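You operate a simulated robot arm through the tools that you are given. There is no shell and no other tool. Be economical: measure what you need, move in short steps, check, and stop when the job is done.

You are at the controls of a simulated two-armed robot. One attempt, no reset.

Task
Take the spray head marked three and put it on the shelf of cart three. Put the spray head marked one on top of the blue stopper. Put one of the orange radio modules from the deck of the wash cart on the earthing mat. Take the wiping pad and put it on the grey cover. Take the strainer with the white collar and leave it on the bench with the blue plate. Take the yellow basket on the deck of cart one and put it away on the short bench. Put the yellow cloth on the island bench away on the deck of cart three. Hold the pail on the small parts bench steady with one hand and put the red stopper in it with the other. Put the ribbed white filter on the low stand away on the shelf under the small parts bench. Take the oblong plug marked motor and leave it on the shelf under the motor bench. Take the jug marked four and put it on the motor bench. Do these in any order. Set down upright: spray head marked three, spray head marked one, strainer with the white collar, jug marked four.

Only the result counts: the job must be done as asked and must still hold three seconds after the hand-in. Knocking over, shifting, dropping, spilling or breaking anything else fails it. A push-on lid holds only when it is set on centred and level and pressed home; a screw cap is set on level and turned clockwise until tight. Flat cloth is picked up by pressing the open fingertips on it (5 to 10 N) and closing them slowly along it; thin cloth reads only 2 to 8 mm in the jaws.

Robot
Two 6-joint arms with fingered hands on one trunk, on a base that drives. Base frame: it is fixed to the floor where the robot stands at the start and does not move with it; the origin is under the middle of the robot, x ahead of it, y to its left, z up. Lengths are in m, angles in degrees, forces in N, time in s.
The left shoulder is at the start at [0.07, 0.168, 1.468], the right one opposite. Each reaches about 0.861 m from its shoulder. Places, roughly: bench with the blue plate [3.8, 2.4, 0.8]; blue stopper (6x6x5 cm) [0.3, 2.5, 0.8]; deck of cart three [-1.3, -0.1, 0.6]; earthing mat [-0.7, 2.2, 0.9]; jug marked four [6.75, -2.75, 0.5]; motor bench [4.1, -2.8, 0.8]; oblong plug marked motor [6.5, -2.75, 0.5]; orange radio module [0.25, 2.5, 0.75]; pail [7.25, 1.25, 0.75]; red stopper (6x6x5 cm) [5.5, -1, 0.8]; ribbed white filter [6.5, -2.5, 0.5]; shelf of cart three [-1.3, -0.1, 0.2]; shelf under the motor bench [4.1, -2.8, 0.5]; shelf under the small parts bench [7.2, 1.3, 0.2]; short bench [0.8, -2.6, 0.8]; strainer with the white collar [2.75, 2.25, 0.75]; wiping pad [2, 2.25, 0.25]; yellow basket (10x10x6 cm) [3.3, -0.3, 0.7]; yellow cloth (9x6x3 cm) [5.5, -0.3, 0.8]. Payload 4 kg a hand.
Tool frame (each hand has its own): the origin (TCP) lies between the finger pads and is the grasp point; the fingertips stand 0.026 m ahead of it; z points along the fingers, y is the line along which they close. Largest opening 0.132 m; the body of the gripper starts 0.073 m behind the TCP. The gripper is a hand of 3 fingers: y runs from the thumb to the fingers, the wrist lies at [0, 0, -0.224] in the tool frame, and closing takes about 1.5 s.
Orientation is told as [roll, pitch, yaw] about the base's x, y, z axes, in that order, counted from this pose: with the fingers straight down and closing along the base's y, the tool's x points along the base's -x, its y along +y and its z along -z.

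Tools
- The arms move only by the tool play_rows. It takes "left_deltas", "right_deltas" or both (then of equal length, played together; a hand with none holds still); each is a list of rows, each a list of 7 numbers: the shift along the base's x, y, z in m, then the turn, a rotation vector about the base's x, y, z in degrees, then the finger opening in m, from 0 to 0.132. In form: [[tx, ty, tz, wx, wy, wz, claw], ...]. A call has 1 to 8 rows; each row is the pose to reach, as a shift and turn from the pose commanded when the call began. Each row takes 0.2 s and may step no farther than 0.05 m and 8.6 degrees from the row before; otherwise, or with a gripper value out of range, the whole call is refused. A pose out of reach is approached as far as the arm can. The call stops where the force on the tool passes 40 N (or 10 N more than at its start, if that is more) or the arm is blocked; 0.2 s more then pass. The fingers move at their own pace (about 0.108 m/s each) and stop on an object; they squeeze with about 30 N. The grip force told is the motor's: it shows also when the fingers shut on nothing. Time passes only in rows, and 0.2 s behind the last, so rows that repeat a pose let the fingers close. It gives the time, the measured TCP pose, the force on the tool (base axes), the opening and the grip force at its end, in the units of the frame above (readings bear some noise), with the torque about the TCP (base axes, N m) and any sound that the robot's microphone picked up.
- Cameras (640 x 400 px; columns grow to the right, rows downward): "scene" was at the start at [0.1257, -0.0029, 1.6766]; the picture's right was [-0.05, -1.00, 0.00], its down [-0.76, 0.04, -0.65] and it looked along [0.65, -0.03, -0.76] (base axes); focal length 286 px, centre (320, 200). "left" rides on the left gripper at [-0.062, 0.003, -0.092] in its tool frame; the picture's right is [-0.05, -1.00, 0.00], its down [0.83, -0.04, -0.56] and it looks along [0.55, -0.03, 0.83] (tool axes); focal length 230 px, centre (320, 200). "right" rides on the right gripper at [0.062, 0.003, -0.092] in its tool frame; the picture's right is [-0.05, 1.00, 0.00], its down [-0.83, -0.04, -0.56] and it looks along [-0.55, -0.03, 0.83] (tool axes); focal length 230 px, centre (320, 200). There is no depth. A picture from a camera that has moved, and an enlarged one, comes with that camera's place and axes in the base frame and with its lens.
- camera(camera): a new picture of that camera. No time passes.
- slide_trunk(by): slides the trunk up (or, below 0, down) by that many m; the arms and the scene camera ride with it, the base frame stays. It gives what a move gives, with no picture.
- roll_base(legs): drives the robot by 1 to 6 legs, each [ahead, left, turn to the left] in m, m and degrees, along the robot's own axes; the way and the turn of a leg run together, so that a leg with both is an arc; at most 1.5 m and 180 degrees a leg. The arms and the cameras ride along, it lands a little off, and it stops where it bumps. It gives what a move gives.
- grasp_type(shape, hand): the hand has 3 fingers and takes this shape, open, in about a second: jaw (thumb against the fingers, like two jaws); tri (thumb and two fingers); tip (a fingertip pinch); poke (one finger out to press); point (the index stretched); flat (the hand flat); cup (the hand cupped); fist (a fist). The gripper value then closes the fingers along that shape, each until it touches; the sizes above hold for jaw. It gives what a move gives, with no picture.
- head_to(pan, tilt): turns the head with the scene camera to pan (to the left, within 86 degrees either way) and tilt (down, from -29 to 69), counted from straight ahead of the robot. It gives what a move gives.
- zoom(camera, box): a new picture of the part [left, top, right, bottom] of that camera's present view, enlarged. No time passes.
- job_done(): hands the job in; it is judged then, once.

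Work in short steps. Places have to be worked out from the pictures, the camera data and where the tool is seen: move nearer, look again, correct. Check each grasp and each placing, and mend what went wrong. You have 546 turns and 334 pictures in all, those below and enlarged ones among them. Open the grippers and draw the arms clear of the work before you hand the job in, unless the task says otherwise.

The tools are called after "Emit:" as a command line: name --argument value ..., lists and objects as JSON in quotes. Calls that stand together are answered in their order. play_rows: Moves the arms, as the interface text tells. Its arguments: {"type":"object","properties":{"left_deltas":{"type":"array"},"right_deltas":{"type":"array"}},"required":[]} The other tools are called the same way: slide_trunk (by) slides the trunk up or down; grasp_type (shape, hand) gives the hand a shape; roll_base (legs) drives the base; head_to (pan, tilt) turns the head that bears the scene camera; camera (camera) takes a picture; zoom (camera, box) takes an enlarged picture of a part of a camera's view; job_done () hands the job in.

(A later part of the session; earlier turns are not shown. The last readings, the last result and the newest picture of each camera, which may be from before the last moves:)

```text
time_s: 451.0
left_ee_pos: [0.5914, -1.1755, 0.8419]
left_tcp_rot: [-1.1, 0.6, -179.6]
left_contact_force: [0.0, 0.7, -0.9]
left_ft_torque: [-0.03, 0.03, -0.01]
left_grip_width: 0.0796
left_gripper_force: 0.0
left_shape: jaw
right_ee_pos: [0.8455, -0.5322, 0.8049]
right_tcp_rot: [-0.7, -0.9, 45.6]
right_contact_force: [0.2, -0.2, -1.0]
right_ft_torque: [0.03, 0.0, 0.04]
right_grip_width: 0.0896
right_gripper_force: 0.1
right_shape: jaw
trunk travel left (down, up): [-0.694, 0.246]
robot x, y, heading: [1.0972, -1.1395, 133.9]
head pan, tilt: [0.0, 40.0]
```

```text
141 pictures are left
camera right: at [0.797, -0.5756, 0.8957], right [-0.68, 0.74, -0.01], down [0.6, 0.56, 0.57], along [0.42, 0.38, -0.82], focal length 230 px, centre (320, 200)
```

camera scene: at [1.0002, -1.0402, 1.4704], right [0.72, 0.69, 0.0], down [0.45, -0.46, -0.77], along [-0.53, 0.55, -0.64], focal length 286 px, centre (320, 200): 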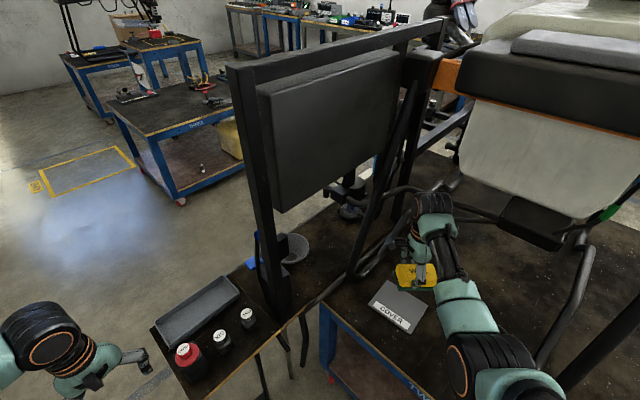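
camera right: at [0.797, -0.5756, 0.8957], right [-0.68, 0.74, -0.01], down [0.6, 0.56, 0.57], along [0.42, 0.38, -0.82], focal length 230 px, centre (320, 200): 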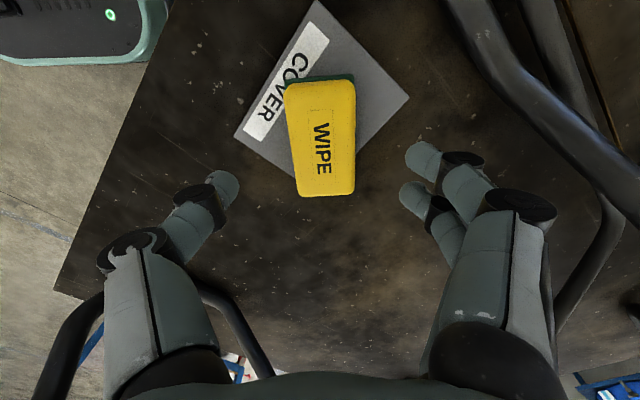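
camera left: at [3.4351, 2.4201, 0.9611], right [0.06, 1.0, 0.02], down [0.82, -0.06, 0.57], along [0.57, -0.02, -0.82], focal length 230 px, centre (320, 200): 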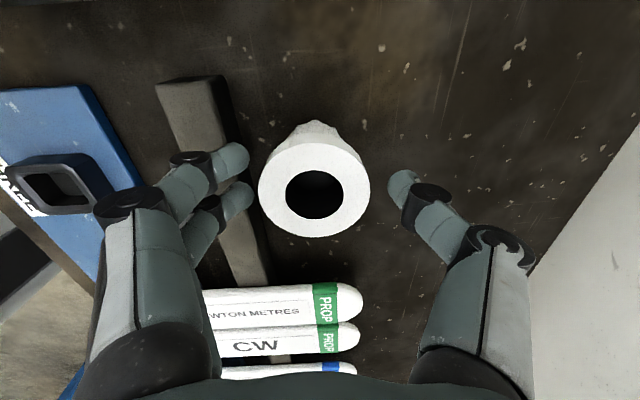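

Task 4 done. Next the yellow basket on cart one: back out, turn to face north and strafe east along the south aisle.

Emit:
slide_trunk --by 0.2

Emit:
roll_base --legs '[[-0.55, 0, 0], [0, 0, -44], [0, -1.4, 0]]'

Emit:
head_to --pan -10 --tilt 30

Emit:
camera --camera "scene"

```text
time_s: 453.2
left_ee_pos: [0.5913, -1.1755, 1.0416]
left_tcp_rot: [-1.0, 0.7, -179.6]
left_contact_force: [-0.1, 0.0, -0.7]
left_ft_torque: [0.03, 0.01, -0.02]
left_grip_width: 0.0796
left_gripper_force: 0.2
left_shape: jaw
right_ee_pos: [0.8445, -0.5317, 1.0045]
right_tcp_rot: [-0.6, -0.9, 45.6]
right_contact_force: [0.3, 0.5, 0.2]
right_ft_torque: [0.01, 0.0, 0.02]
right_grip_width: 0.0895
right_gripper_force: 0.0
right_shape: jaw
trunk travel left (down, up): [-0.894, 0.046]
robot x, y, heading: [1.0977, -1.1344, 133.8]
head pan, tilt: [0.0, 40.0]
```

```text
time_s: 464.8
left_ee_pos: [2.4633, -1.2096, 1.0421]
left_tcp_rot: [-0.9, 0.6, 136.9]
left_contact_force: [0.0, 0.1, 0.1]
left_ft_torque: [-0.01, 0.01, 0.0]
left_grip_width: 0.0797
left_gripper_force: 0.0
left_shape: jaw
right_ee_pos: [3.0893, -0.9164, 1.0041]
right_tcp_rot: [-0.5, -0.9, 2.0]
right_contact_force: [-0.4, -1.0, 1.0]
right_ft_torque: [0.01, 0.0, 0.02]
right_grip_width: 0.0899
right_gripper_force: 0.1
right_shape: jaw
trunk travel left (down, up): [-0.894, 0.046]
robot x, y, heading: [2.857, -1.5295, 90.2]
head pan, tilt: [0.0, 40.0]
```

```text
time_s: 465.6
left_ee_pos: [2.4647, -1.2074, 1.0422]
left_tcp_rot: [-1.0, 0.6, 137.0]
left_contact_force: [-0.5, -0.3, -0.3]
left_ft_torque: [-0.03, 0.01, -0.04]
left_grip_width: 0.0798
left_gripper_force: 0.1
left_shape: jaw
right_ee_pos: [3.0909, -0.916, 1.0027]
right_tcp_rot: [-0.5, -0.7, 2.1]
right_contact_force: [-0.2, 0.2, -0.7]
right_ft_torque: [0.03, 0.01, 0.01]
right_grip_width: 0.0898
right_gripper_force: 0.1
right_shape: jaw
trunk travel left (down, up): [-0.894, 0.046]
robot x, y, heading: [2.8551, -1.5285, 90.3]
head pan, tilt: [-10.0, 30.0]
```

```text
140 pictures are left
camera scene: at [2.8687, -1.3891, 1.6857], right [0.99, -0.16, 0.0], down [-0.08, -0.49, -0.87], along [0.14, 0.85, -0.5], focal length 286 px, centre (320, 200)
```

scene: 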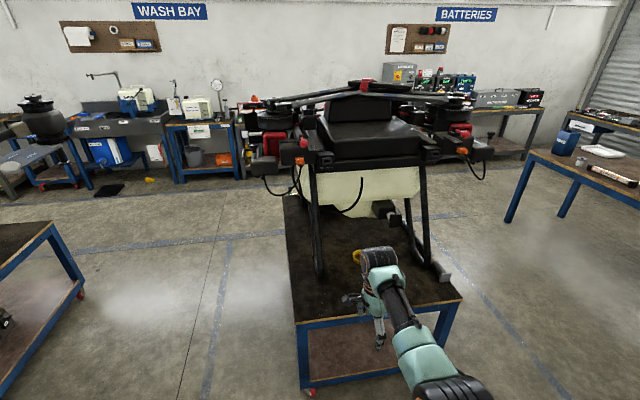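

Emit:
roll_base --legs '[[0, -0.35, 0]]'

Emit:
head_to --pan 5 --tilt 42

Emit:
camera --camera "scene"

Emit:
zoom --camera "scene" --box '[220, 120, 380, 230]'

```text
time_s: 467.8
left_ee_pos: [2.7999, -1.2087, 1.042]
left_tcp_rot: [-1.0, 0.6, 137.6]
left_contact_force: [-0.2, -0.2, -0.6]
left_ft_torque: [0.02, 0.0, -0.02]
left_grip_width: 0.08
left_gripper_force: 0.1
left_shape: jaw
right_ee_pos: [3.4237, -0.9088, 1.0041]
right_tcp_rot: [-0.5, -0.9, 2.8]
right_contact_force: [-0.3, 0.8, 0.7]
right_ft_torque: [-0.03, 0.01, 0.02]
right_grip_width: 0.0899
right_gripper_force: 0.0
right_shape: jaw
trunk travel left (down, up): [-0.894, 0.046]
robot x, y, heading: [3.1994, -1.5313, 91.1]
head pan, tilt: [-10.0, 30.0]
```

```text
time_s: 468.6
left_ee_pos: [2.8023, -1.2092, 1.0429]
left_tcp_rot: [-0.9, 0.6, 137.7]
left_contact_force: [0.4, -0.4, -1.2]
left_ft_torque: [-0.01, 0.0, 0.0]
left_grip_width: 0.0799
left_gripper_force: 0.1
left_shape: jaw
right_ee_pos: [3.4247, -0.9097, 1.0045]
right_tcp_rot: [-0.5, -0.9, 2.7]
right_contact_force: [-0.4, -0.2, 0.6]
right_ft_torque: [0.0, 0.01, -0.01]
right_grip_width: 0.0897
right_gripper_force: 0.1
right_shape: jaw
trunk travel left (down, up): [-0.894, 0.046]
robot x, y, heading: [3.1988, -1.5241, 91.1]
head pan, tilt: [5.0, 42.0]
```

```text
139 pictures are left
camera scene: at [3.1868, -1.3902, 1.6675], right [0.99, 0.11, 0.0], down [0.07, -0.67, -0.74], along [-0.08, 0.74, -0.67], focal length 286 px, centre (320, 200)
```

scene: 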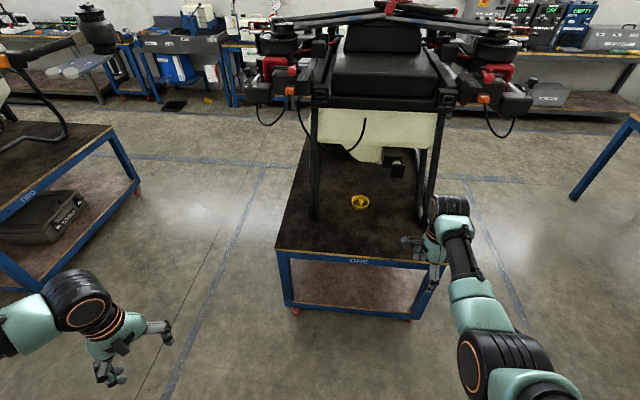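

```text
3.64 times, centred on (300, 175) of scene
camera zoom: at [3.1868, -1.3902, 1.6675], right [0.99, 0.11, 0.0], down [0.07, -0.67, -0.74], along [-0.08, 0.74, -0.67], focal length 1039 px, centre (393, 291)
```

zoom: 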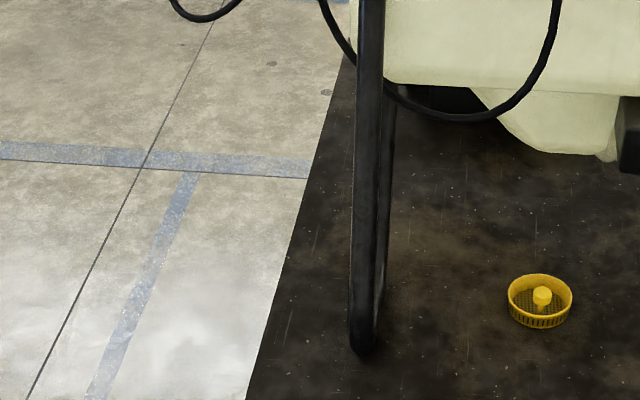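

The basket is a small round one at (3.273,-0.307). I line up the right hand, lower the trunk 0.2 m and drive in.

Emit:
slide_trunk --by -0.2

Emit:
roll_base --legs '[[0, 0.152, -1], [0.55, 0, 0]]'

Emit:
camera --camera "right"

Emit:
camera --camera "scene"

```text
time_s: 470.7
left_ee_pos: [2.8034, -1.2085, 0.8415]
left_tcp_rot: [-1.0, 0.6, 137.7]
left_contact_force: [0.4, 0.1, -0.3]
left_ft_torque: [0.02, 0.0, 0.0]
left_grip_width: 0.0798
left_gripper_force: 0.1
left_shape: jaw
right_ee_pos: [3.4261, -0.9085, 0.8047]
right_tcp_rot: [-0.6, -0.8, 2.8]
right_contact_force: [0.1, 0.4, 0.3]
right_ft_torque: [-0.02, 0.0, -0.02]
right_grip_width: 0.0897
right_gripper_force: 0.1
right_shape: jaw
trunk travel left (down, up): [-0.694, 0.246]
robot x, y, heading: [3.2023, -1.5235, 91.4]
head pan, tilt: [5.0, 42.0]
```

```text
time_s: 474.9
left_ee_pos: [2.6641, -0.6491, 0.8421]
left_tcp_rot: [-1.1, 0.6, 135.3]
left_contact_force: [0.1, -1.4, -0.3]
left_ft_torque: [0.02, 0.02, -0.02]
left_grip_width: 0.0799
left_gripper_force: 0.1
left_shape: jaw
right_ee_pos: [3.2983, -0.3735, 0.8039]
right_tcp_rot: [-0.6, -0.8, 0.7]
right_contact_force: [0.8, 0.5, 0.6]
right_ft_torque: [0.0, 0.0, -0.04]
right_grip_width: 0.0896
right_gripper_force: 0.0
right_shape: jaw
trunk travel left (down, up): [-0.694, 0.246]
robot x, y, heading: [3.045, -0.9852, 89.1]
head pan, tilt: [5.0, 42.0]
```

```text
137 pictures are left
camera right: at [3.235, -0.3716, 0.8955], right [0.04, 1.0, -0.01], down [0.82, -0.03, 0.57], along [0.57, -0.03, -0.82], focal length 230 px, centre (320, 200)
```

right: 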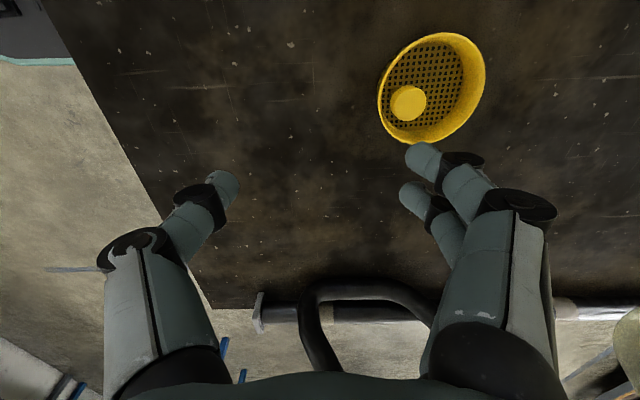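

```text
136 pictures are left
camera scene: at [3.0405, -0.8459, 1.4675], right [1.0, 0.07, 0.0], down [0.05, -0.67, -0.74], along [-0.05, 0.74, -0.67], focal length 286 px, centre (320, 200)
```

scene: 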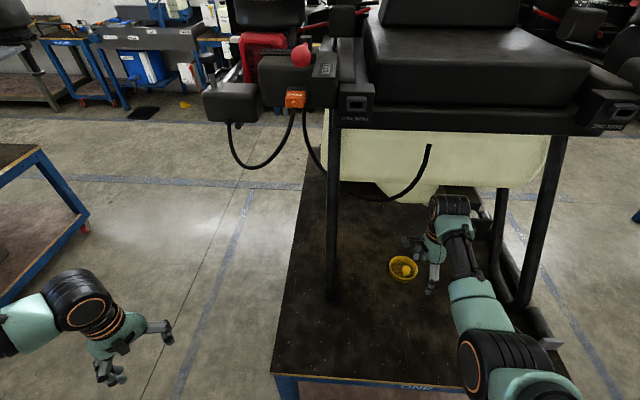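

Emit:
roll_base --legs '[[0.045, 0.028, 0]]'

Emit:
play_rows --right_deltas '[[0, 0.01, 0.03, 0, 0, 0, 0.12], [0, 0.02, 0.06, 0, 0, 0, 0.12], [0, 0.03, 0.08, 0, 0, 0, 0.12], [0, 0.038, 0.08, 0, 0, 0, 0.12]]'

Emit:
slide_trunk --by -0.13

Emit:
camera --camera "right"

```text
time_s: 475.8
left_ee_pos: [2.6378, -0.6084, 0.8445]
left_tcp_rot: [-1.0, 0.6, 135.4]
left_contact_force: [0.1, -0.3, 0.2]
left_ft_torque: [0.02, 0.01, 0.01]
left_grip_width: 0.0801
left_gripper_force: 0.1
left_shape: jaw
right_ee_pos: [3.2728, -0.3325, 0.8047]
right_tcp_rot: [-0.4, -0.8, 0.5]
right_contact_force: [0.0, -0.2, -0.6]
right_ft_torque: [0.01, -0.01, -0.03]
right_grip_width: 0.0897
right_gripper_force: 0.0
right_shape: jaw
trunk travel left (down, up): [-0.694, 0.246]
robot x, y, heading: [3.0184, -0.9379, 88.9]
head pan, tilt: [5.0, 42.0]
```

```text
time_s: 476.8
left_ee_pos: [2.6372, -0.6067, 0.8426]
left_tcp_rot: [-1.0, 0.6, 135.3]
left_contact_force: [-0.1, -0.3, -0.3]
left_ft_torque: [-0.02, -0.02, 0.03]
left_grip_width: 0.0796
left_gripper_force: 0.0
left_shape: jaw
right_ee_pos: [3.2728, -0.2922, 0.8844]
right_tcp_rot: [-0.5, -0.9, 0.5]
right_contact_force: [-0.4, 0.6, 0.8]
right_ft_torque: [0.03, 0.01, 0.01]
right_grip_width: 0.1198
right_gripper_force: 0.0
right_shape: jaw
trunk travel left (down, up): [-0.694, 0.246]
robot x, y, heading: [3.0203, -0.9377, 89.0]
head pan, tilt: [5.0, 42.0]
```

```text
time_s: 478.4
left_ee_pos: [2.6372, -0.6059, 0.7136]
left_tcp_rot: [-1.0, 0.6, 135.2]
left_contact_force: [-0.5, -0.4, 0.0]
left_ft_torque: [0.03, 0.01, -0.03]
left_grip_width: 0.0799
left_gripper_force: 0.1
left_shape: jaw
right_ee_pos: [3.2702, -0.293, 0.7537]
right_tcp_rot: [-0.7, -0.9, 0.5]
right_contact_force: [-0.1, -0.1, 0.4]
right_ft_torque: [0.02, -0.01, -0.01]
right_grip_width: 0.1197
right_gripper_force: 0.2
right_shape: jaw
trunk travel left (down, up): [-0.564, 0.376]
robot x, y, heading: [3.0166, -0.9367, 89.1]
head pan, tilt: [5.0, 42.0]
```

```text
135 pictures are left
camera right: at [3.2074, -0.2897, 0.8452], right [0.04, 1.0, -0.01], down [0.82, -0.03, 0.57], along [0.57, -0.03, -0.82], focal length 230 px, centre (320, 200)
```

right: 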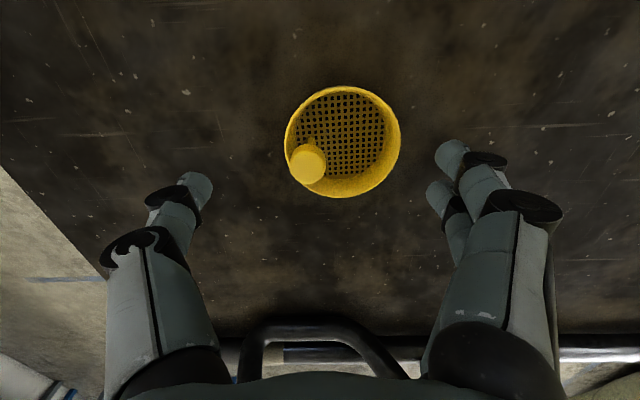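

Emit:
play_rows --right_deltas '[[0, 0.012, -0.01, 0, 0, 0, 0.125], [0, 0.015, -0.03, 0, 0, 0, 0.125], [0, 0.015, -0.05, 0, 0, 0, 0.125]]'

Emit:
camera --camera "right"

```text
time_s: 479.2
left_ee_pos: [2.6375, -0.6066, 0.7117]
left_tcp_rot: [-1.0, 0.5, 135.3]
left_contact_force: [-0.3, 0.4, -0.7]
left_ft_torque: [0.02, -0.01, -0.03]
left_grip_width: 0.0798
left_gripper_force: 0.1
left_shape: jaw
right_ee_pos: [3.2715, -0.2786, 0.7032]
right_tcp_rot: [-0.6, -0.8, 0.5]
right_contact_force: [0.9, -0.2, 1.2]
right_ft_torque: [-0.01, 0.01, 0.02]
right_grip_width: 0.1248
right_gripper_force: 0.0
right_shape: jaw
trunk travel left (down, up): [-0.564, 0.376]
robot x, y, heading: [3.0214, -0.9375, 88.7]
head pan, tilt: [5.0, 42.0]
```

```text
134 pictures are left
camera right: at [3.2077, -0.2759, 0.7943], right [0.04, 1.0, -0.01], down [0.82, -0.03, 0.57], along [0.57, -0.03, -0.82], focal length 230 px, centre (320, 200)
```

right: 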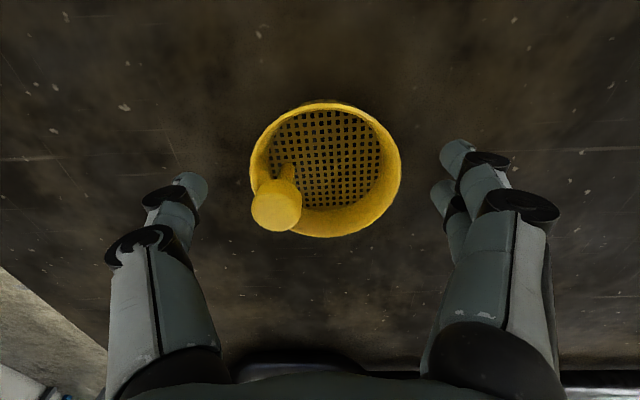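

The rim is lower (z≈0.67). I lower another 2.5 cm and close on the rim wall.

Emit:
play_rows --right_deltas '[[0, 0.002, -0.01, 0, 0, 0, 0.125], [0, 0.002, -0.02, 0, 0, 0, 0.125], [0, 0.002, -0.028, 0, 0, 0, 0.125]]'

Emit:
play_rows --right_deltas '[[0, 0, 0, 0, 0, 0, 0.1], [0, 0, 0, 0, 0, 0, 0.08], [0, 0, 0, 0, 0, 0, 0.06], [0, 0, 0, 0, 0, 0, 0.06]]'

Emit:
camera --camera "right"

```text
time_s: 480.0
left_ee_pos: [2.6368, -0.6057, 0.7124]
left_tcp_rot: [-1.0, 0.6, 135.3]
left_contact_force: [0.5, -0.5, 0.1]
left_ft_torque: [0.01, -0.01, 0.0]
left_grip_width: 0.0799
left_gripper_force: 0.1
left_shape: jaw
right_ee_pos: [3.2726, -0.2764, 0.6764]
right_tcp_rot: [-0.6, -0.7, 0.6]
right_contact_force: [0.3, -0.8, -0.4]
right_ft_torque: [0.01, -0.01, -0.01]
right_grip_width: 0.1249
right_gripper_force: 0.0
right_shape: jaw
trunk travel left (down, up): [-0.564, 0.376]
robot x, y, heading: [3.0265, -0.9392, 88.9]
head pan, tilt: [5.0, 42.0]
```

```text
time_s: 481.0
left_ee_pos: [2.637, -0.605, 0.7121]
left_tcp_rot: [-1.0, 0.6, 135.3]
left_contact_force: [0.2, -0.3, 1.1]
left_ft_torque: [-0.02, 0.0, 0.0]
left_grip_width: 0.0798
left_gripper_force: 0.1
left_shape: jaw
right_ee_pos: [3.2716, -0.2764, 0.6764]
right_tcp_rot: [-0.6, -0.7, 0.5]
right_contact_force: [0.1, 1.8, -0.2]
right_ft_torque: [0.01, -0.02, -0.01]
right_grip_width: 0.0762
right_gripper_force: 29.8
right_shape: jaw
trunk travel left (down, up): [-0.564, 0.376]
robot x, y, heading: [3.0176, -0.9382, 88.9]
head pan, tilt: [5.0, 42.0]
```

```text
133 pictures are left
camera right: at [3.2081, -0.2743, 0.7676], right [0.04, 1.0, -0.01], down [0.82, -0.03, 0.57], along [0.57, -0.03, -0.82], focal length 230 px, centre (320, 200)
```

right: 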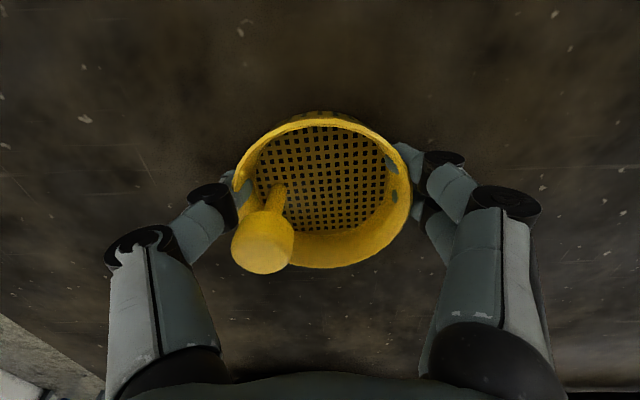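

Gripped at 76 mm. Lift and check.

Emit:
play_rows --right_deltas '[[0, 0, 0.015, 0, 0, 0, 0.06], [0, 0, 0.04, 0, 0, 0, 0.06], [0, -0.01, 0.08, 0, 0, 0, 0.06], [0, -0.02, 0.11, 0, 0, 0, 0.06]]'

Emit:
camera --camera "right"

```text
time_s: 482.0
left_ee_pos: [2.6364, -0.6058, 0.7126]
left_tcp_rot: [-1.0, 0.5, 135.3]
left_contact_force: [-0.5, 1.2, -0.3]
left_ft_torque: [-0.01, -0.02, -0.01]
left_grip_width: 0.0797
left_gripper_force: 0.0
left_shape: jaw
right_ee_pos: [3.2738, -0.2956, 0.7866]
right_tcp_rot: [-0.8, -0.9, 0.4]
right_contact_force: [-0.7, 0.6, 0.3]
right_ft_torque: [-0.01, 0.01, 0.01]
right_grip_width: 0.076
right_gripper_force: 30.4
right_shape: jaw
trunk travel left (down, up): [-0.564, 0.376]
robot x, y, heading: [3.0209, -0.938, 88.9]
head pan, tilt: [5.0, 42.0]
```

```text
132 pictures are left
camera right: at [3.2089, -0.2918, 0.8787], right [0.04, 1.0, -0.01], down [0.82, -0.03, 0.57], along [0.57, -0.03, -0.82], focal length 230 px, centre (320, 200)
```

right: 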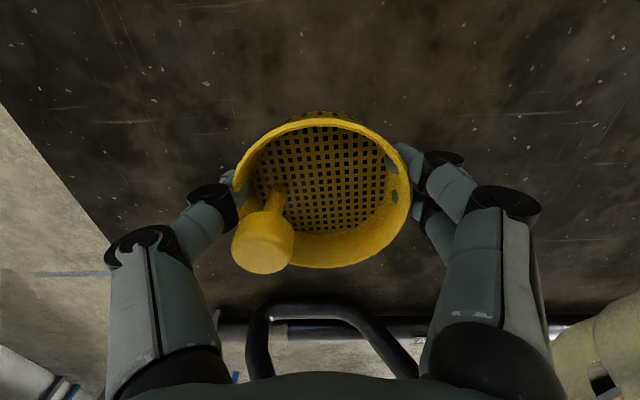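

Emit:
roll_base --legs '[[-0.6, 0, 0]]'

Emit:
slide_trunk --by 0.35

Emit:
roll_base --legs '[[0, 0, 90], [0, 0, 90], [0, -1.2, 0], [0, -0.75, 0]]'

Emit:
head_to --pan -5 --tilt 35

Emit:
camera --camera "scene"

```text
time_s: 485.4
left_ee_pos: [2.6254, -1.2038, 0.7124]
left_tcp_rot: [-1.1, 0.5, 134.9]
left_contact_force: [0.4, 0.0, 0.3]
left_ft_torque: [-0.01, -0.02, -0.01]
left_grip_width: 0.0796
left_gripper_force: 0.0
left_shape: jaw
right_ee_pos: [3.263, -0.8953, 0.7868]
right_tcp_rot: [-0.7, -0.8, 0.2]
right_contact_force: [-0.6, 0.1, 0.1]
right_ft_torque: [0.01, 0.02, 0.02]
right_grip_width: 0.0761
right_gripper_force: 30.2
right_shape: jaw
trunk travel left (down, up): [-0.564, 0.376]
robot x, y, heading: [3.006, -1.5362, 88.5]
head pan, tilt: [5.0, 42.0]
```

```text
time_s: 488.8
left_ee_pos: [2.6252, -1.203, 1.0625]
left_tcp_rot: [-1.1, 0.6, 134.9]
left_contact_force: [0.2, -0.1, 0.1]
left_ft_torque: [0.01, 0.01, 0.01]
left_grip_width: 0.08
left_gripper_force: 0.0
left_shape: jaw
right_ee_pos: [3.2632, -0.8953, 1.1369]
right_tcp_rot: [-0.6, -0.7, 0.1]
right_contact_force: [-0.5, -0.2, -0.8]
right_ft_torque: [0.0, 0.01, 0.0]
right_grip_width: 0.0761
right_gripper_force: 30.3
right_shape: jaw
trunk travel left (down, up): [-0.914, 0.026]
robot x, y, heading: [3.003, -1.5364, 88.2]
head pan, tilt: [5.0, 42.0]
```

```text
time_s: 506.4
left_ee_pos: [1.4587, -1.9542, 1.0617]
left_tcp_rot: [-1.0, 0.6, -40.6]
left_contact_force: [-0.3, 0.3, -0.6]
left_ft_torque: [0.02, 0.0, -0.02]
left_grip_width: 0.0798
left_gripper_force: 0.0
left_shape: jaw
right_ee_pos: [0.8485, -2.3121, 1.1378]
right_tcp_rot: [-0.6, -0.9, -175.2]
right_contact_force: [-0.9, 0.2, -0.8]
right_ft_torque: [0.0, -0.02, -0.01]
right_grip_width: 0.0757
right_gripper_force: 30.0
right_shape: jaw
trunk travel left (down, up): [-0.914, 0.026]
robot x, y, heading: [1.0533, -1.6508, -87.1]
head pan, tilt: [5.0, 42.0]
```

```text
time_s: 507.1
left_ee_pos: [1.4576, -1.9535, 1.063]
left_tcp_rot: [-0.9, 0.6, -40.5]
left_contact_force: [-0.5, 0.3, 0.4]
left_ft_torque: [-0.02, -0.01, 0.0]
left_grip_width: 0.0797
left_gripper_force: 0.1
left_shape: jaw
right_ee_pos: [0.8467, -2.3105, 1.1375]
right_tcp_rot: [-0.6, -0.8, -175.3]
right_contact_force: [0.7, -0.6, 0.0]
right_ft_torque: [0.03, 0.0, 0.01]
right_grip_width: 0.0751
right_gripper_force: 29.7
right_shape: jaw
trunk travel left (down, up): [-0.914, 0.026]
robot x, y, heading: [1.0501, -1.6505, -86.7]
head pan, tilt: [-5.0, 35.0]
```

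```text
131 pictures are left
camera scene: at [1.0498, -1.7887, 1.6979], right [-1.0, 0.03, 0.0], down [0.02, 0.57, -0.82], along [-0.03, -0.82, -0.57], focal length 286 px, centre (320, 200)
```

scene: 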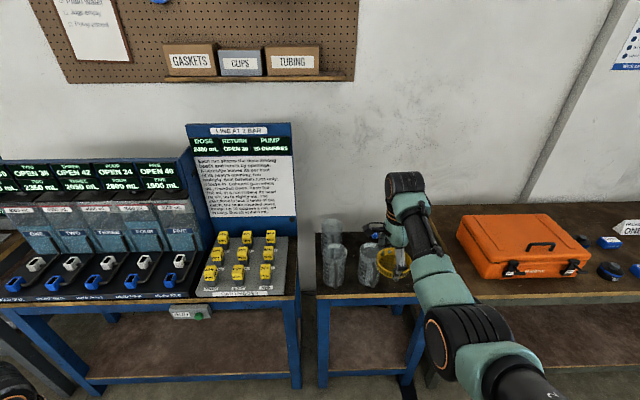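

Emit:
zoom --camera "scene" --box '[300, 190, 460, 310]'

Emit:
camera --camera "right"

```text
3.33 times, centred on (380, 250) of scene
camera zoom: at [1.0498, -1.7887, 1.6979], right [-1.0, 0.03, 0.0], down [0.02, 0.57, -0.82], along [-0.03, -0.82, -0.57], focal length 952 px, centre (120, 33)
```

zoom: 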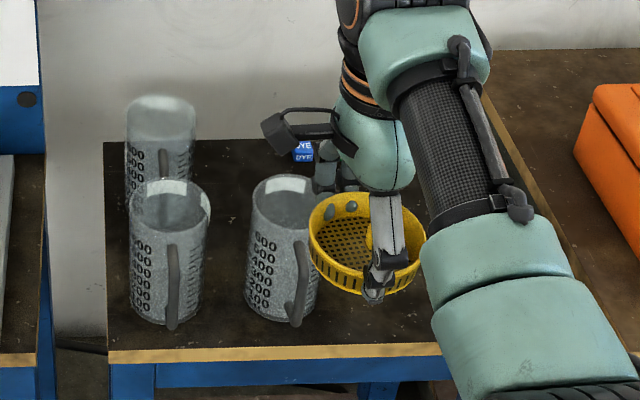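

```text
129 pictures are left
camera right: at [0.909, -2.3113, 1.2285], right [0.03, -1.0, -0.01], down [-0.82, -0.03, 0.57], along [-0.57, -0.01, -0.82], focal length 230 px, centre (320, 200)
```

right: 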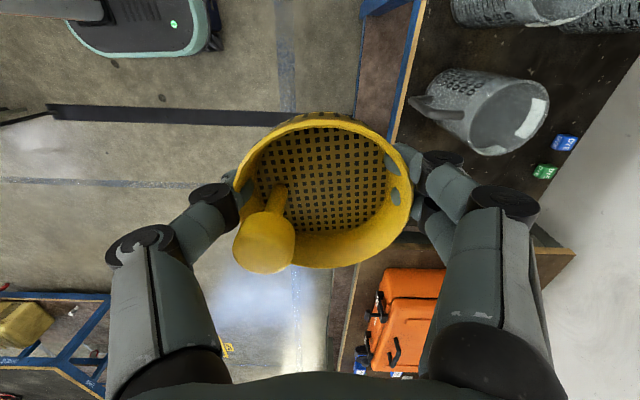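

The short bench's free part is right of the cups, around (0.66,-2.64). I shift the base there.

Emit:
roll_base --legs '[[0, -0.2, -3], [0.32, 0, 0]]'

Emit:
camera --camera "right"

Emit:
camera --camera "scene"

```text
time_s: 510.4
left_ee_pos: [1.244, -2.2885, 1.0634]
left_tcp_rot: [-1.0, 0.5, -43.2]
left_contact_force: [0.4, 0.5, 0.6]
left_ft_torque: [0.03, -0.03, 0.0]
left_grip_width: 0.0797
left_gripper_force: 0.2
left_shape: jaw
right_ee_pos: [0.6162, -2.6168, 1.1386]
right_tcp_rot: [-0.6, -0.7, -178.0]
right_contact_force: [0.5, -0.5, 0.4]
right_ft_torque: [-0.01, 0.01, -0.02]
right_grip_width: 0.0755
right_gripper_force: 30.2
right_shape: jaw
trunk travel left (down, up): [-0.914, 0.026]
robot x, y, heading: [0.8518, -1.9714, -89.7]
head pan, tilt: [-5.0, 35.0]
```

```text
128 pictures are left
camera right: at [0.6793, -2.6197, 1.2299], right [-0.02, -1.0, -0.01], down [-0.82, 0.01, 0.57], along [-0.57, 0.02, -0.82], focal length 230 px, centre (320, 200)
```

right: 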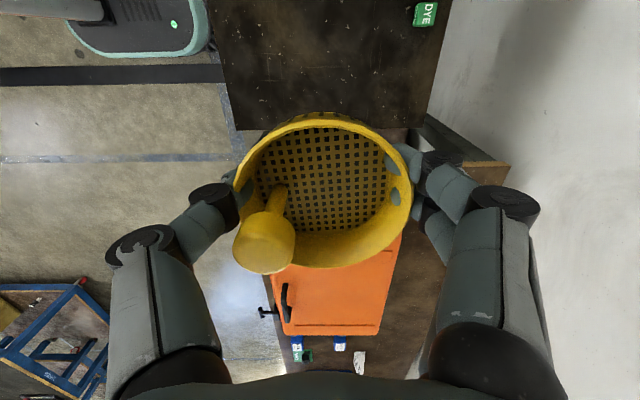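

```text
127 pictures are left
camera scene: at [0.8447, -2.1035, 1.6983], right [-1.0, 0.08, 0.0], down [0.05, 0.57, -0.82], along [-0.07, -0.82, -0.57], focal length 286 px, centre (320, 200)
```

scene: 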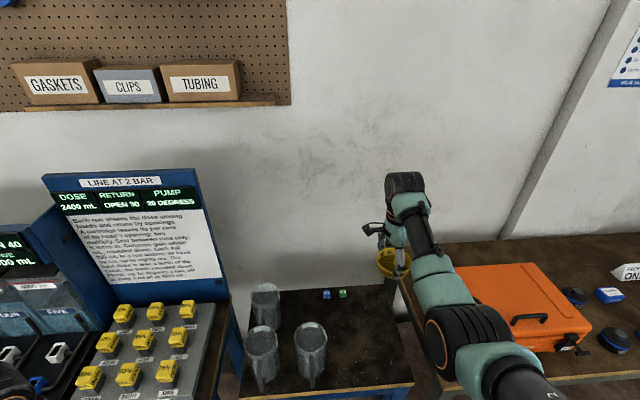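

Place spot (0.655,-2.62) is clear. Shift 4 cm left and lower.

Emit:
roll_base --legs '[[0, 0.04, 0]]'

Emit:
slide_trunk --by -0.25

Emit:
play_rows --right_deltas '[[0, 0, -0.015, 0, 0, 0, 0.06], [0, 0, -0.03, 0, 0, 0, 0.06], [0, 0, -0.04, 0, 0, 0, 0.06], [0, 0, -0.05, 0, 0, 0, 0.06], [0, 0, -0.06, 0, 0, 0, 0.06]]'

Emit:
camera --camera "right"

```text
time_s: 511.3
left_ee_pos: [1.2756, -2.292, 1.065]
left_tcp_rot: [-0.5, 0.3, -43.2]
left_contact_force: [-0.6, 0.3, 0.0]
left_ft_torque: [0.04, -0.04, 0.01]
left_grip_width: 0.0797
left_gripper_force: 0.0
left_shape: jaw
right_ee_pos: [0.648, -2.6197, 1.1349]
right_tcp_rot: [-0.7, -0.4, -177.9]
right_contact_force: [-1.7, 0.4, -0.4]
right_ft_torque: [0.06, -0.06, -0.01]
right_grip_width: 0.0752
right_gripper_force: 30.1
right_shape: jaw
trunk travel left (down, up): [-0.914, 0.026]
robot x, y, heading: [0.8947, -1.9718, -89.3]
head pan, tilt: [-5.0, 35.0]
```

```text
time_s: 513.9
left_ee_pos: [1.2839, -2.2899, 0.8125]
left_tcp_rot: [-0.9, 0.6, -43.1]
left_contact_force: [-0.1, 0.2, 0.1]
left_ft_torque: [0.02, -0.01, 0.03]
left_grip_width: 0.0801
left_gripper_force: 0.1
left_shape: jaw
right_ee_pos: [0.6554, -2.6186, 0.8874]
right_tcp_rot: [-0.6, -0.9, -178.0]
right_contact_force: [-0.4, 0.4, 0.3]
right_ft_torque: [-0.02, 0.01, 0.0]
right_grip_width: 0.0755
right_gripper_force: 30.4
right_shape: jaw
trunk travel left (down, up): [-0.664, 0.276]
robot x, y, heading: [0.8923, -1.9654, -89.5]
head pan, tilt: [-5.0, 35.0]
```

```text
time_s: 515.1
left_ee_pos: [1.2827, -2.2904, 0.8125]
left_tcp_rot: [-0.9, 0.6, -43.2]
left_contact_force: [1.3, -0.4, 0.2]
left_ft_torque: [-0.03, -0.01, 0.01]
left_grip_width: 0.0799
left_gripper_force: 0.0
left_shape: jaw
right_ee_pos: [0.6564, -2.619, 0.8307]
right_tcp_rot: [-0.4, -0.9, -178.1]
right_contact_force: [-1.1, -1.7, 6.6]
right_ft_torque: [-0.04, 0.02, 0.03]
right_grip_width: 0.0749
right_gripper_force: 30.6
right_shape: jaw
trunk travel left (down, up): [-0.664, 0.276]
robot x, y, heading: [0.8912, -1.9695, -89.6]
head pan, tilt: [-5.0, 35.0]
```

```text
126 pictures are left
camera right: at [0.7185, -2.6208, 0.9215], right [-0.02, -1.0, -0.01], down [-0.82, 0.01, 0.57], along [-0.57, 0.01, -0.82], focal length 230 px, centre (320, 200)
```

right: 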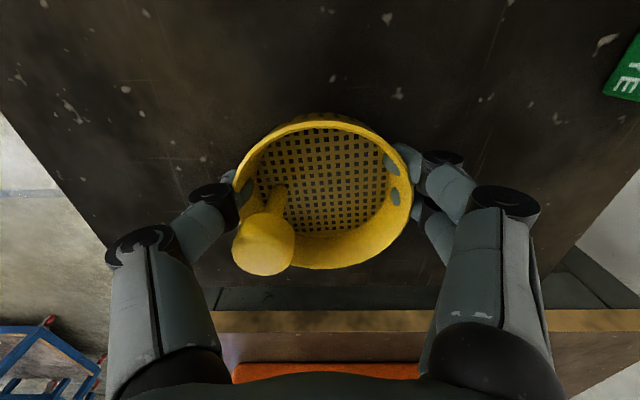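

Contact; release and rise.

Emit:
play_rows --right_deltas '[[0, 0, 0, 0, 0, 0, 0.08], [0, 0, 0, 0, 0, 0, 0.1], [0, 0, 0, 0, 0, 0, 0.12], [0, 0, 0, 0, 0, 0, 0.125], [0, 0, 0.03, 0, 0, 0, 0.125], [0, 0, 0.07, 0, 0, 0, 0.125], [0, 0, 0.11, 0, 0, 0, 0.125]]'

Emit:
camera --camera "right"

```text
time_s: 516.7
left_ee_pos: [1.2833, -2.2905, 0.8127]
left_tcp_rot: [-1.0, 0.7, -43.2]
left_contact_force: [0.1, -0.5, -0.2]
left_ft_torque: [-0.01, 0.02, -0.01]
left_grip_width: 0.0796
left_gripper_force: 0.0
left_shape: jaw
right_ee_pos: [0.6572, -2.6197, 0.9353]
right_tcp_rot: [-0.6, -0.8, -178.0]
right_contact_force: [0.7, -0.4, 0.0]
right_ft_torque: [0.03, 0.02, -0.01]
right_grip_width: 0.1246
right_gripper_force: 0.0
right_shape: jaw
trunk travel left (down, up): [-0.664, 0.276]
robot x, y, heading: [0.8946, -1.9699, -89.7]
head pan, tilt: [-5.0, 35.0]
```

```text
125 pictures are left
camera right: at [0.7199, -2.622, 1.0274], right [-0.02, -1.0, -0.01], down [-0.82, 0.01, 0.57], along [-0.57, 0.02, -0.82], focal length 230 px, centre (320, 200)
```

right: 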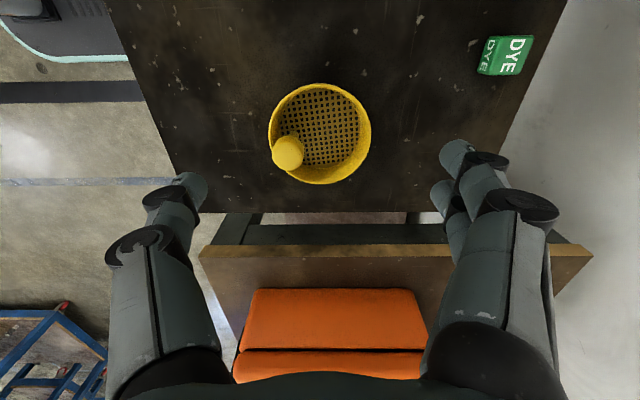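

Task 6 done. Now head east for the low stand. Back off, tuck the right hand, raise the trunk and strafe east.

Emit:
roll_base --legs '[[-0.38, 0, 0]]'

Emit:
play_rows --right_deltas '[[-0.02, 0.035, 0, 0, 0, 0, 0.1], [-0.04, 0.07, 0, 0, 0, 0, 0.1], [-0.06, 0.105, 0, 0, 0, 5, 0.1], [-0.08, 0.14, 0, 0, 0, 10, 0.1], [-0.1, 0.175, 0, 0, 0, 15, 0.1], [-0.12, 0.21, 0, 0, 0, 20, 0.1], [-0.13, 0.24, 0, 0, 0, 25, 0.1]]'

Emit:
slide_trunk --by 0.2

Emit:
roll_base --legs '[[0, 1.4, 0], [0, 1.4, 0]]'

Emit:
head_to --pan 40 --tilt 25

Emit:
camera --camera "scene"

```text
time_s: 519.1
left_ee_pos: [1.2794, -1.9126, 0.8111]
left_tcp_rot: [-1.0, 0.6, -43.5]
left_contact_force: [0.4, 0.7, -0.2]
left_ft_torque: [0.0, -0.01, 0.02]
left_grip_width: 0.0799
left_gripper_force: 0.0
left_shape: jaw
right_ee_pos: [0.6531, -2.2396, 0.9355]
right_tcp_rot: [-0.6, -0.9, -178.2]
right_contact_force: [-0.1, -0.4, 0.1]
right_ft_torque: [-0.03, 0.01, 0.01]
right_grip_width: 0.1247
right_gripper_force: 0.1
right_shape: jaw
trunk travel left (down, up): [-0.664, 0.276]
robot x, y, heading: [0.8901, -1.5895, -89.8]
head pan, tilt: [-5.0, 35.0]
```

```text
time_s: 520.7
left_ee_pos: [1.2804, -1.9148, 0.8114]
left_tcp_rot: [-1.0, 0.6, -43.4]
left_contact_force: [0.2, -0.2, -0.4]
left_ft_torque: [0.04, 0.03, -0.02]
left_grip_width: 0.0798
left_gripper_force: 0.1
left_shape: jaw
right_ee_pos: [0.5103, -1.9839, 0.9268]
right_tcp_rot: [-0.6, -0.7, -153.2]
right_contact_force: [-0.3, 0.4, -0.1]
right_ft_torque: [0.01, 0.04, 0.01]
right_grip_width: 0.1003
right_gripper_force: 0.0
right_shape: jaw
right hand out of reach, approached as far as the arm can: row 1, 2, 3, 4, 5, 6, 7
trunk travel left (down, up): [-0.664, 0.276]
robot x, y, heading: [0.8898, -1.5887, -89.9]
head pan, tilt: [-5.0, 35.0]
```

```text
time_s: 522.9
left_ee_pos: [1.2796, -1.9126, 1.0127]
left_tcp_rot: [-1.0, 0.6, -43.4]
left_contact_force: [-0.7, 0.7, 0.7]
left_ft_torque: [-0.01, -0.03, 0.0]
left_grip_width: 0.0798
left_gripper_force: 0.1
left_shape: jaw
right_ee_pos: [0.5091, -1.9818, 1.1274]
right_tcp_rot: [-0.3, -0.8, -153.3]
right_contact_force: [-0.2, -0.5, 0.4]
right_ft_torque: [0.0, 0.02, 0.01]
right_grip_width: 0.1
right_gripper_force: 0.0
right_shape: jaw
trunk travel left (down, up): [-0.864, 0.076]
robot x, y, heading: [0.8897, -1.5884, -90.2]
head pan, tilt: [-5.0, 35.0]
```

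```text
time_s: 536.5
left_ee_pos: [4.0989, -1.8803, 1.0124]
left_tcp_rot: [-1.0, 0.6, -43.1]
left_contact_force: [-0.8, 0.1, -0.4]
left_ft_torque: [0.02, -0.02, 0.01]
left_grip_width: 0.0799
left_gripper_force: 0.0
left_shape: jaw
right_ee_pos: [3.3282, -1.9561, 1.1278]
right_tcp_rot: [-0.5, -0.8, -152.9]
right_contact_force: [-0.1, 0.1, -0.3]
right_ft_torque: [0.01, 0.01, -0.06]
right_grip_width: 0.1001
right_gripper_force: 0.0
right_shape: jaw
trunk travel left (down, up): [-0.864, 0.076]
robot x, y, heading: [3.7107, -1.5629, -89.4]
head pan, tilt: [-5.0, 35.0]
```

```text
time_s: 537.6
left_ee_pos: [4.0994, -1.8792, 1.0128]
left_tcp_rot: [-1.0, 0.5, -43.1]
left_contact_force: [0.1, 0.1, -0.1]
left_ft_torque: [0.02, 0.01, 0.0]
left_grip_width: 0.0799
left_gripper_force: 0.0
left_shape: jaw
right_ee_pos: [3.3287, -1.9543, 1.1273]
right_tcp_rot: [-0.4, -0.7, -153.0]
right_contact_force: [0.4, 0.3, 0.0]
right_ft_torque: [-0.01, 0.04, 0.01]
right_grip_width: 0.1
right_gripper_force: 0.1
right_shape: jaw
trunk travel left (down, up): [-0.864, 0.076]
robot x, y, heading: [3.7042, -1.5615, -89.4]
head pan, tilt: [40.0, 25.0]
```

```text
124 pictures are left
camera scene: at [3.7662, -1.6797, 1.6637], right [-0.76, -0.65, 0.0], down [-0.27, 0.32, -0.91], along [0.59, -0.69, -0.42], focal length 286 px, centre (320, 200)
```

scene: 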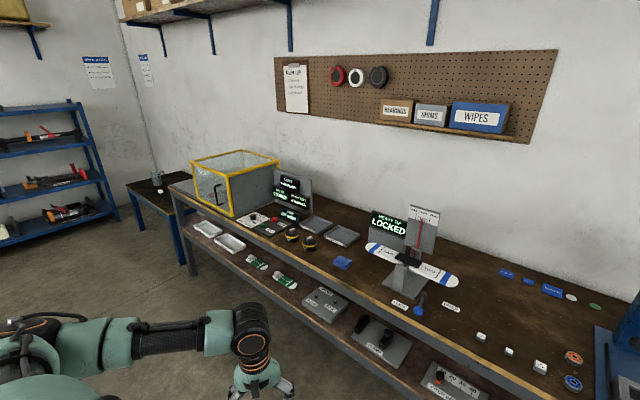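

I move slightly south and continue east to the low stand.

Emit:
roll_base --legs '[[0.15, 0, 0], [0, 1.3, 0], [0, 0.95, 0]]'

Emit:
head_to --pan 20 --tilt 40

Emit:
camera --camera "scene"

```text
time_s: 549.6
left_ee_pos: [6.3365, -1.984, 1.0115]
left_tcp_rot: [-0.9, 0.6, -40.9]
left_contact_force: [-0.7, 0.2, 0.3]
left_ft_torque: [0.02, 0.03, 0.01]
left_grip_width: 0.0798
left_gripper_force: 0.0
left_shape: jaw
right_ee_pos: [5.5712, -2.0913, 1.1272]
right_tcp_rot: [-0.4, -0.7, -150.7]
right_contact_force: [-0.2, 0.6, -0.3]
right_ft_torque: [0.03, -0.03, 0.01]
right_grip_width: 0.1005
right_gripper_force: 0.0
right_shape: jaw
trunk travel left (down, up): [-0.864, 0.076]
robot x, y, heading: [5.935, -1.6815, -87.1]
head pan, tilt: [40.0, 25.0]
```

```text
time_s: 550.4
left_ee_pos: [6.3382, -1.9853, 1.0125]
left_tcp_rot: [-1.0, 0.6, -40.9]
left_contact_force: [0.1, -0.4, 0.5]
left_ft_torque: [-0.04, -0.01, 0.0]
left_grip_width: 0.0799
left_gripper_force: 0.2
left_shape: jaw
right_ee_pos: [5.5712, -2.0888, 1.1278]
right_tcp_rot: [-0.3, -0.9, -150.7]
right_contact_force: [-0.3, -0.9, 0.1]
right_ft_torque: [0.01, 0.01, 0.0]
right_grip_width: 0.1
right_gripper_force: 0.0
right_shape: jaw
trunk travel left (down, up): [-0.864, 0.076]
robot x, y, heading: [5.9345, -1.6834, -87.4]
head pan, tilt: [20.0, 40.0]
```

```text
123 pictures are left
camera scene: at [5.9684, -1.808, 1.6405], right [-0.92, -0.39, 0.0], down [-0.25, 0.59, -0.77], along [0.3, -0.71, -0.64], focal length 286 px, centre (320, 200)
```

scene: 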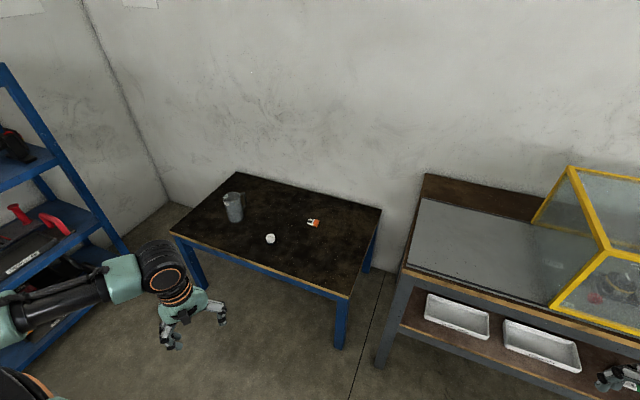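

Emit:
zoom --camera "scene" --box '[200, 170, 360, 270]'

```text
4.00 times, centred on (280, 220) of scene
camera zoom: at [5.9684, -1.808, 1.6405], right [-0.92, -0.39, 0.0], down [-0.25, 0.59, -0.77], along [0.3, -0.71, -0.64], focal length 1143 px, centre (480, 120)
```

zoom: 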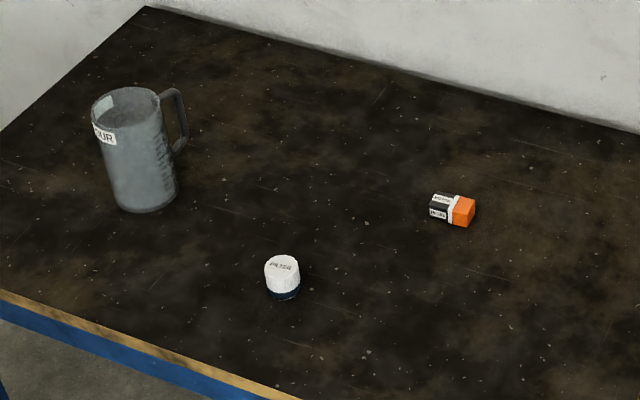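

I see the jug FOUR, the ribbed filter and the MOTOR plug on the low stand. I lower the trunk, extend the right hand and position over the plug at about (6.45,-2.86).

Emit:
slide_trunk --by -0.35

Emit:
play_rows --right_deltas '[[0.01, -0.035, -0.02, 0, 0, 0, 0.1], [0.02, -0.07, -0.04, 0, 0, 0, 0.1], [0.03, -0.105, -0.06, 0, 0, 0, 0.1], [0.04, -0.14, -0.08, 0, 0, 0, 0.1], [0.05, -0.175, -0.1, 0, 0, -3, 0.1], [0.06, -0.2, -0.1, 0, 0, -6, 0.1]]'

Emit:
roll_base --legs '[[0, 0.8, -2.6], [0.36, 0, 0]]'

Emit:
camera --camera "right"

Emit:
camera --camera "scene"

```text
time_s: 553.8
left_ee_pos: [6.3377, -1.9848, 0.6635]
left_tcp_rot: [-1.0, 0.5, -40.8]
left_contact_force: [0.3, -0.4, -0.4]
left_ft_torque: [-0.01, 0.04, 0.04]
left_grip_width: 0.0798
left_gripper_force: 0.0
left_shape: jaw
right_ee_pos: [5.5707, -2.0907, 0.7779]
right_tcp_rot: [-0.4, -0.8, -150.7]
right_contact_force: [0.7, -0.2, -0.5]
right_ft_torque: [0.03, 0.02, -0.03]
right_grip_width: 0.1002
right_gripper_force: 0.1
right_shape: jaw
trunk travel left (down, up): [-0.514, 0.426]
robot x, y, heading: [5.9336, -1.6774, -87.4]
head pan, tilt: [20.0, 40.0]
```

```text
time_s: 555.2
left_ee_pos: [6.3382, -1.9849, 0.6619]
left_tcp_rot: [-1.0, 0.8, -41.0]
left_contact_force: [0.2, -0.5, -0.6]
left_ft_torque: [0.05, 0.0, 0.02]
left_grip_width: 0.08
left_gripper_force: 0.0
left_shape: jaw
right_ee_pos: [5.633, -2.2884, 0.6774]
right_tcp_rot: [-0.5, -0.8, -156.8]
right_contact_force: [-0.6, -0.4, 0.5]
right_ft_torque: [0.01, 0.0, 0.02]
right_grip_width: 0.1003
right_gripper_force: 0.1
right_shape: jaw
right hand out of reach, approached as far as the arm can: row 1, 2, 3, 4
trunk travel left (down, up): [-0.514, 0.426]
robot x, y, heading: [5.9368, -1.6795, -87.1]
head pan, tilt: [20.0, 40.0]
```

```text
time_s: 561.6
left_ee_pos: [7.1531, -2.3445, 0.6632]
left_tcp_rot: [-0.9, 0.6, -43.0]
left_contact_force: [-0.1, 0.1, 0.5]
left_ft_torque: [0.03, 0.01, 0.01]
left_grip_width: 0.0797
left_gripper_force: 0.0
left_shape: jaw
right_ee_pos: [6.4375, -2.6202, 0.6776]
right_tcp_rot: [-0.4, -0.8, -158.7]
right_contact_force: [-0.3, -0.3, -0.1]
right_ft_torque: [0.02, -0.01, -0.01]
right_grip_width: 0.1
right_gripper_force: 0.1
right_shape: jaw
trunk travel left (down, up): [-0.514, 0.426]
robot x, y, heading: [6.7582, -2.0241, -89.5]
head pan, tilt: [20.0, 40.0]
```

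```text
121 pictures are left
camera right: at [6.4967, -2.6023, 0.7685], right [0.31, -0.95, -0.01], down [-0.78, -0.26, 0.57], along [-0.54, -0.17, -0.82], focal length 230 px, centre (320, 200)
```

right: 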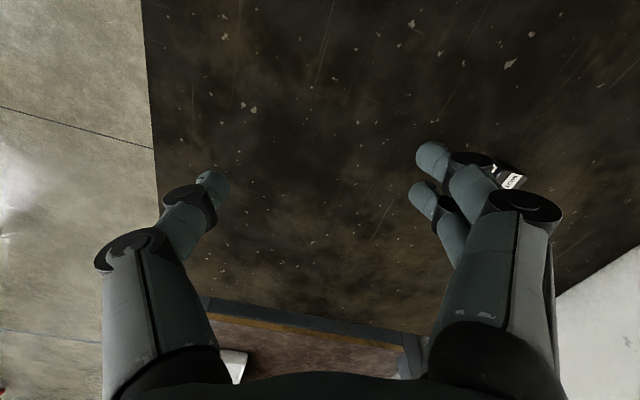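

```text
120 pictures are left
camera scene: at [6.7906, -2.1538, 1.2904], right [-0.94, -0.35, 0.0], down [-0.23, 0.6, -0.77], along [0.27, -0.72, -0.64], focal length 286 px, centre (320, 200)
```

scene: 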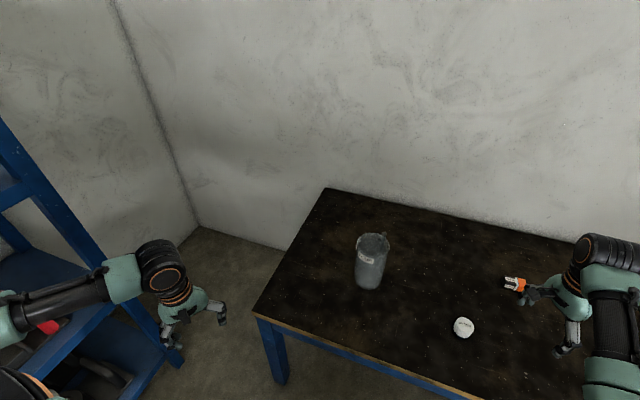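

Emit:
roll_base --legs '[[0.2, -0.027, 0]]'

Emit:
play_rows --right_deltas '[[0, -0.02, -0.03, 0, 0, 0, 0.1], [0, -0.04, -0.06, 0, 0, 0, 0.1], [0, -0.045, -0.08, 0, 0, 0, 0.1]]'

Emit:
camera --camera "right"

```text
time_s: 563.2
left_ee_pos: [7.1303, -2.5431, 0.6625]
left_tcp_rot: [-0.9, 0.7, -42.8]
left_contact_force: [1.0, -0.4, 0.6]
left_ft_torque: [0.01, -0.01, 0.02]
left_grip_width: 0.0799
left_gripper_force: 0.0
left_shape: jaw
right_ee_pos: [6.4141, -2.8216, 0.6759]
right_tcp_rot: [-0.5, -0.8, -158.6]
right_contact_force: [0.9, -0.1, 0.2]
right_ft_torque: [0.02, 0.03, -0.02]
right_grip_width: 0.1004
right_gripper_force: 0.1
right_shape: jaw
trunk travel left (down, up): [-0.514, 0.426]
robot x, y, heading: [6.7397, -2.228, -89.5]
head pan, tilt: [20.0, 40.0]
```

```text
time_s: 564.0
left_ee_pos: [7.1302, -2.5421, 0.663]
left_tcp_rot: [-1.0, 0.6, -42.7]
left_contact_force: [0.1, -0.7, 0.0]
left_ft_torque: [-0.02, 0.0, -0.01]
left_grip_width: 0.0798
left_gripper_force: 0.1
left_shape: jaw
right_ee_pos: [6.4133, -2.8673, 0.5951]
right_tcp_rot: [-0.3, -0.8, -158.7]
right_contact_force: [1.3, 0.0, 1.2]
right_ft_torque: [0.01, -0.01, -0.02]
right_grip_width: 0.1002
right_gripper_force: 0.1
right_shape: jaw
trunk travel left (down, up): [-0.514, 0.426]
robot x, y, heading: [6.7354, -2.2234, -89.2]
head pan, tilt: [20.0, 40.0]
```

```text
119 pictures are left
camera right: at [6.4725, -2.8483, 0.6872], right [0.32, -0.95, -0.01], down [-0.78, -0.26, 0.57], along [-0.54, -0.17, -0.82], focal length 230 px, centre (320, 200)
```

right: 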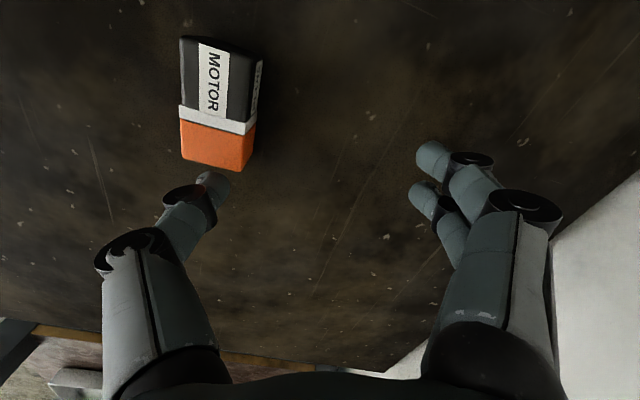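

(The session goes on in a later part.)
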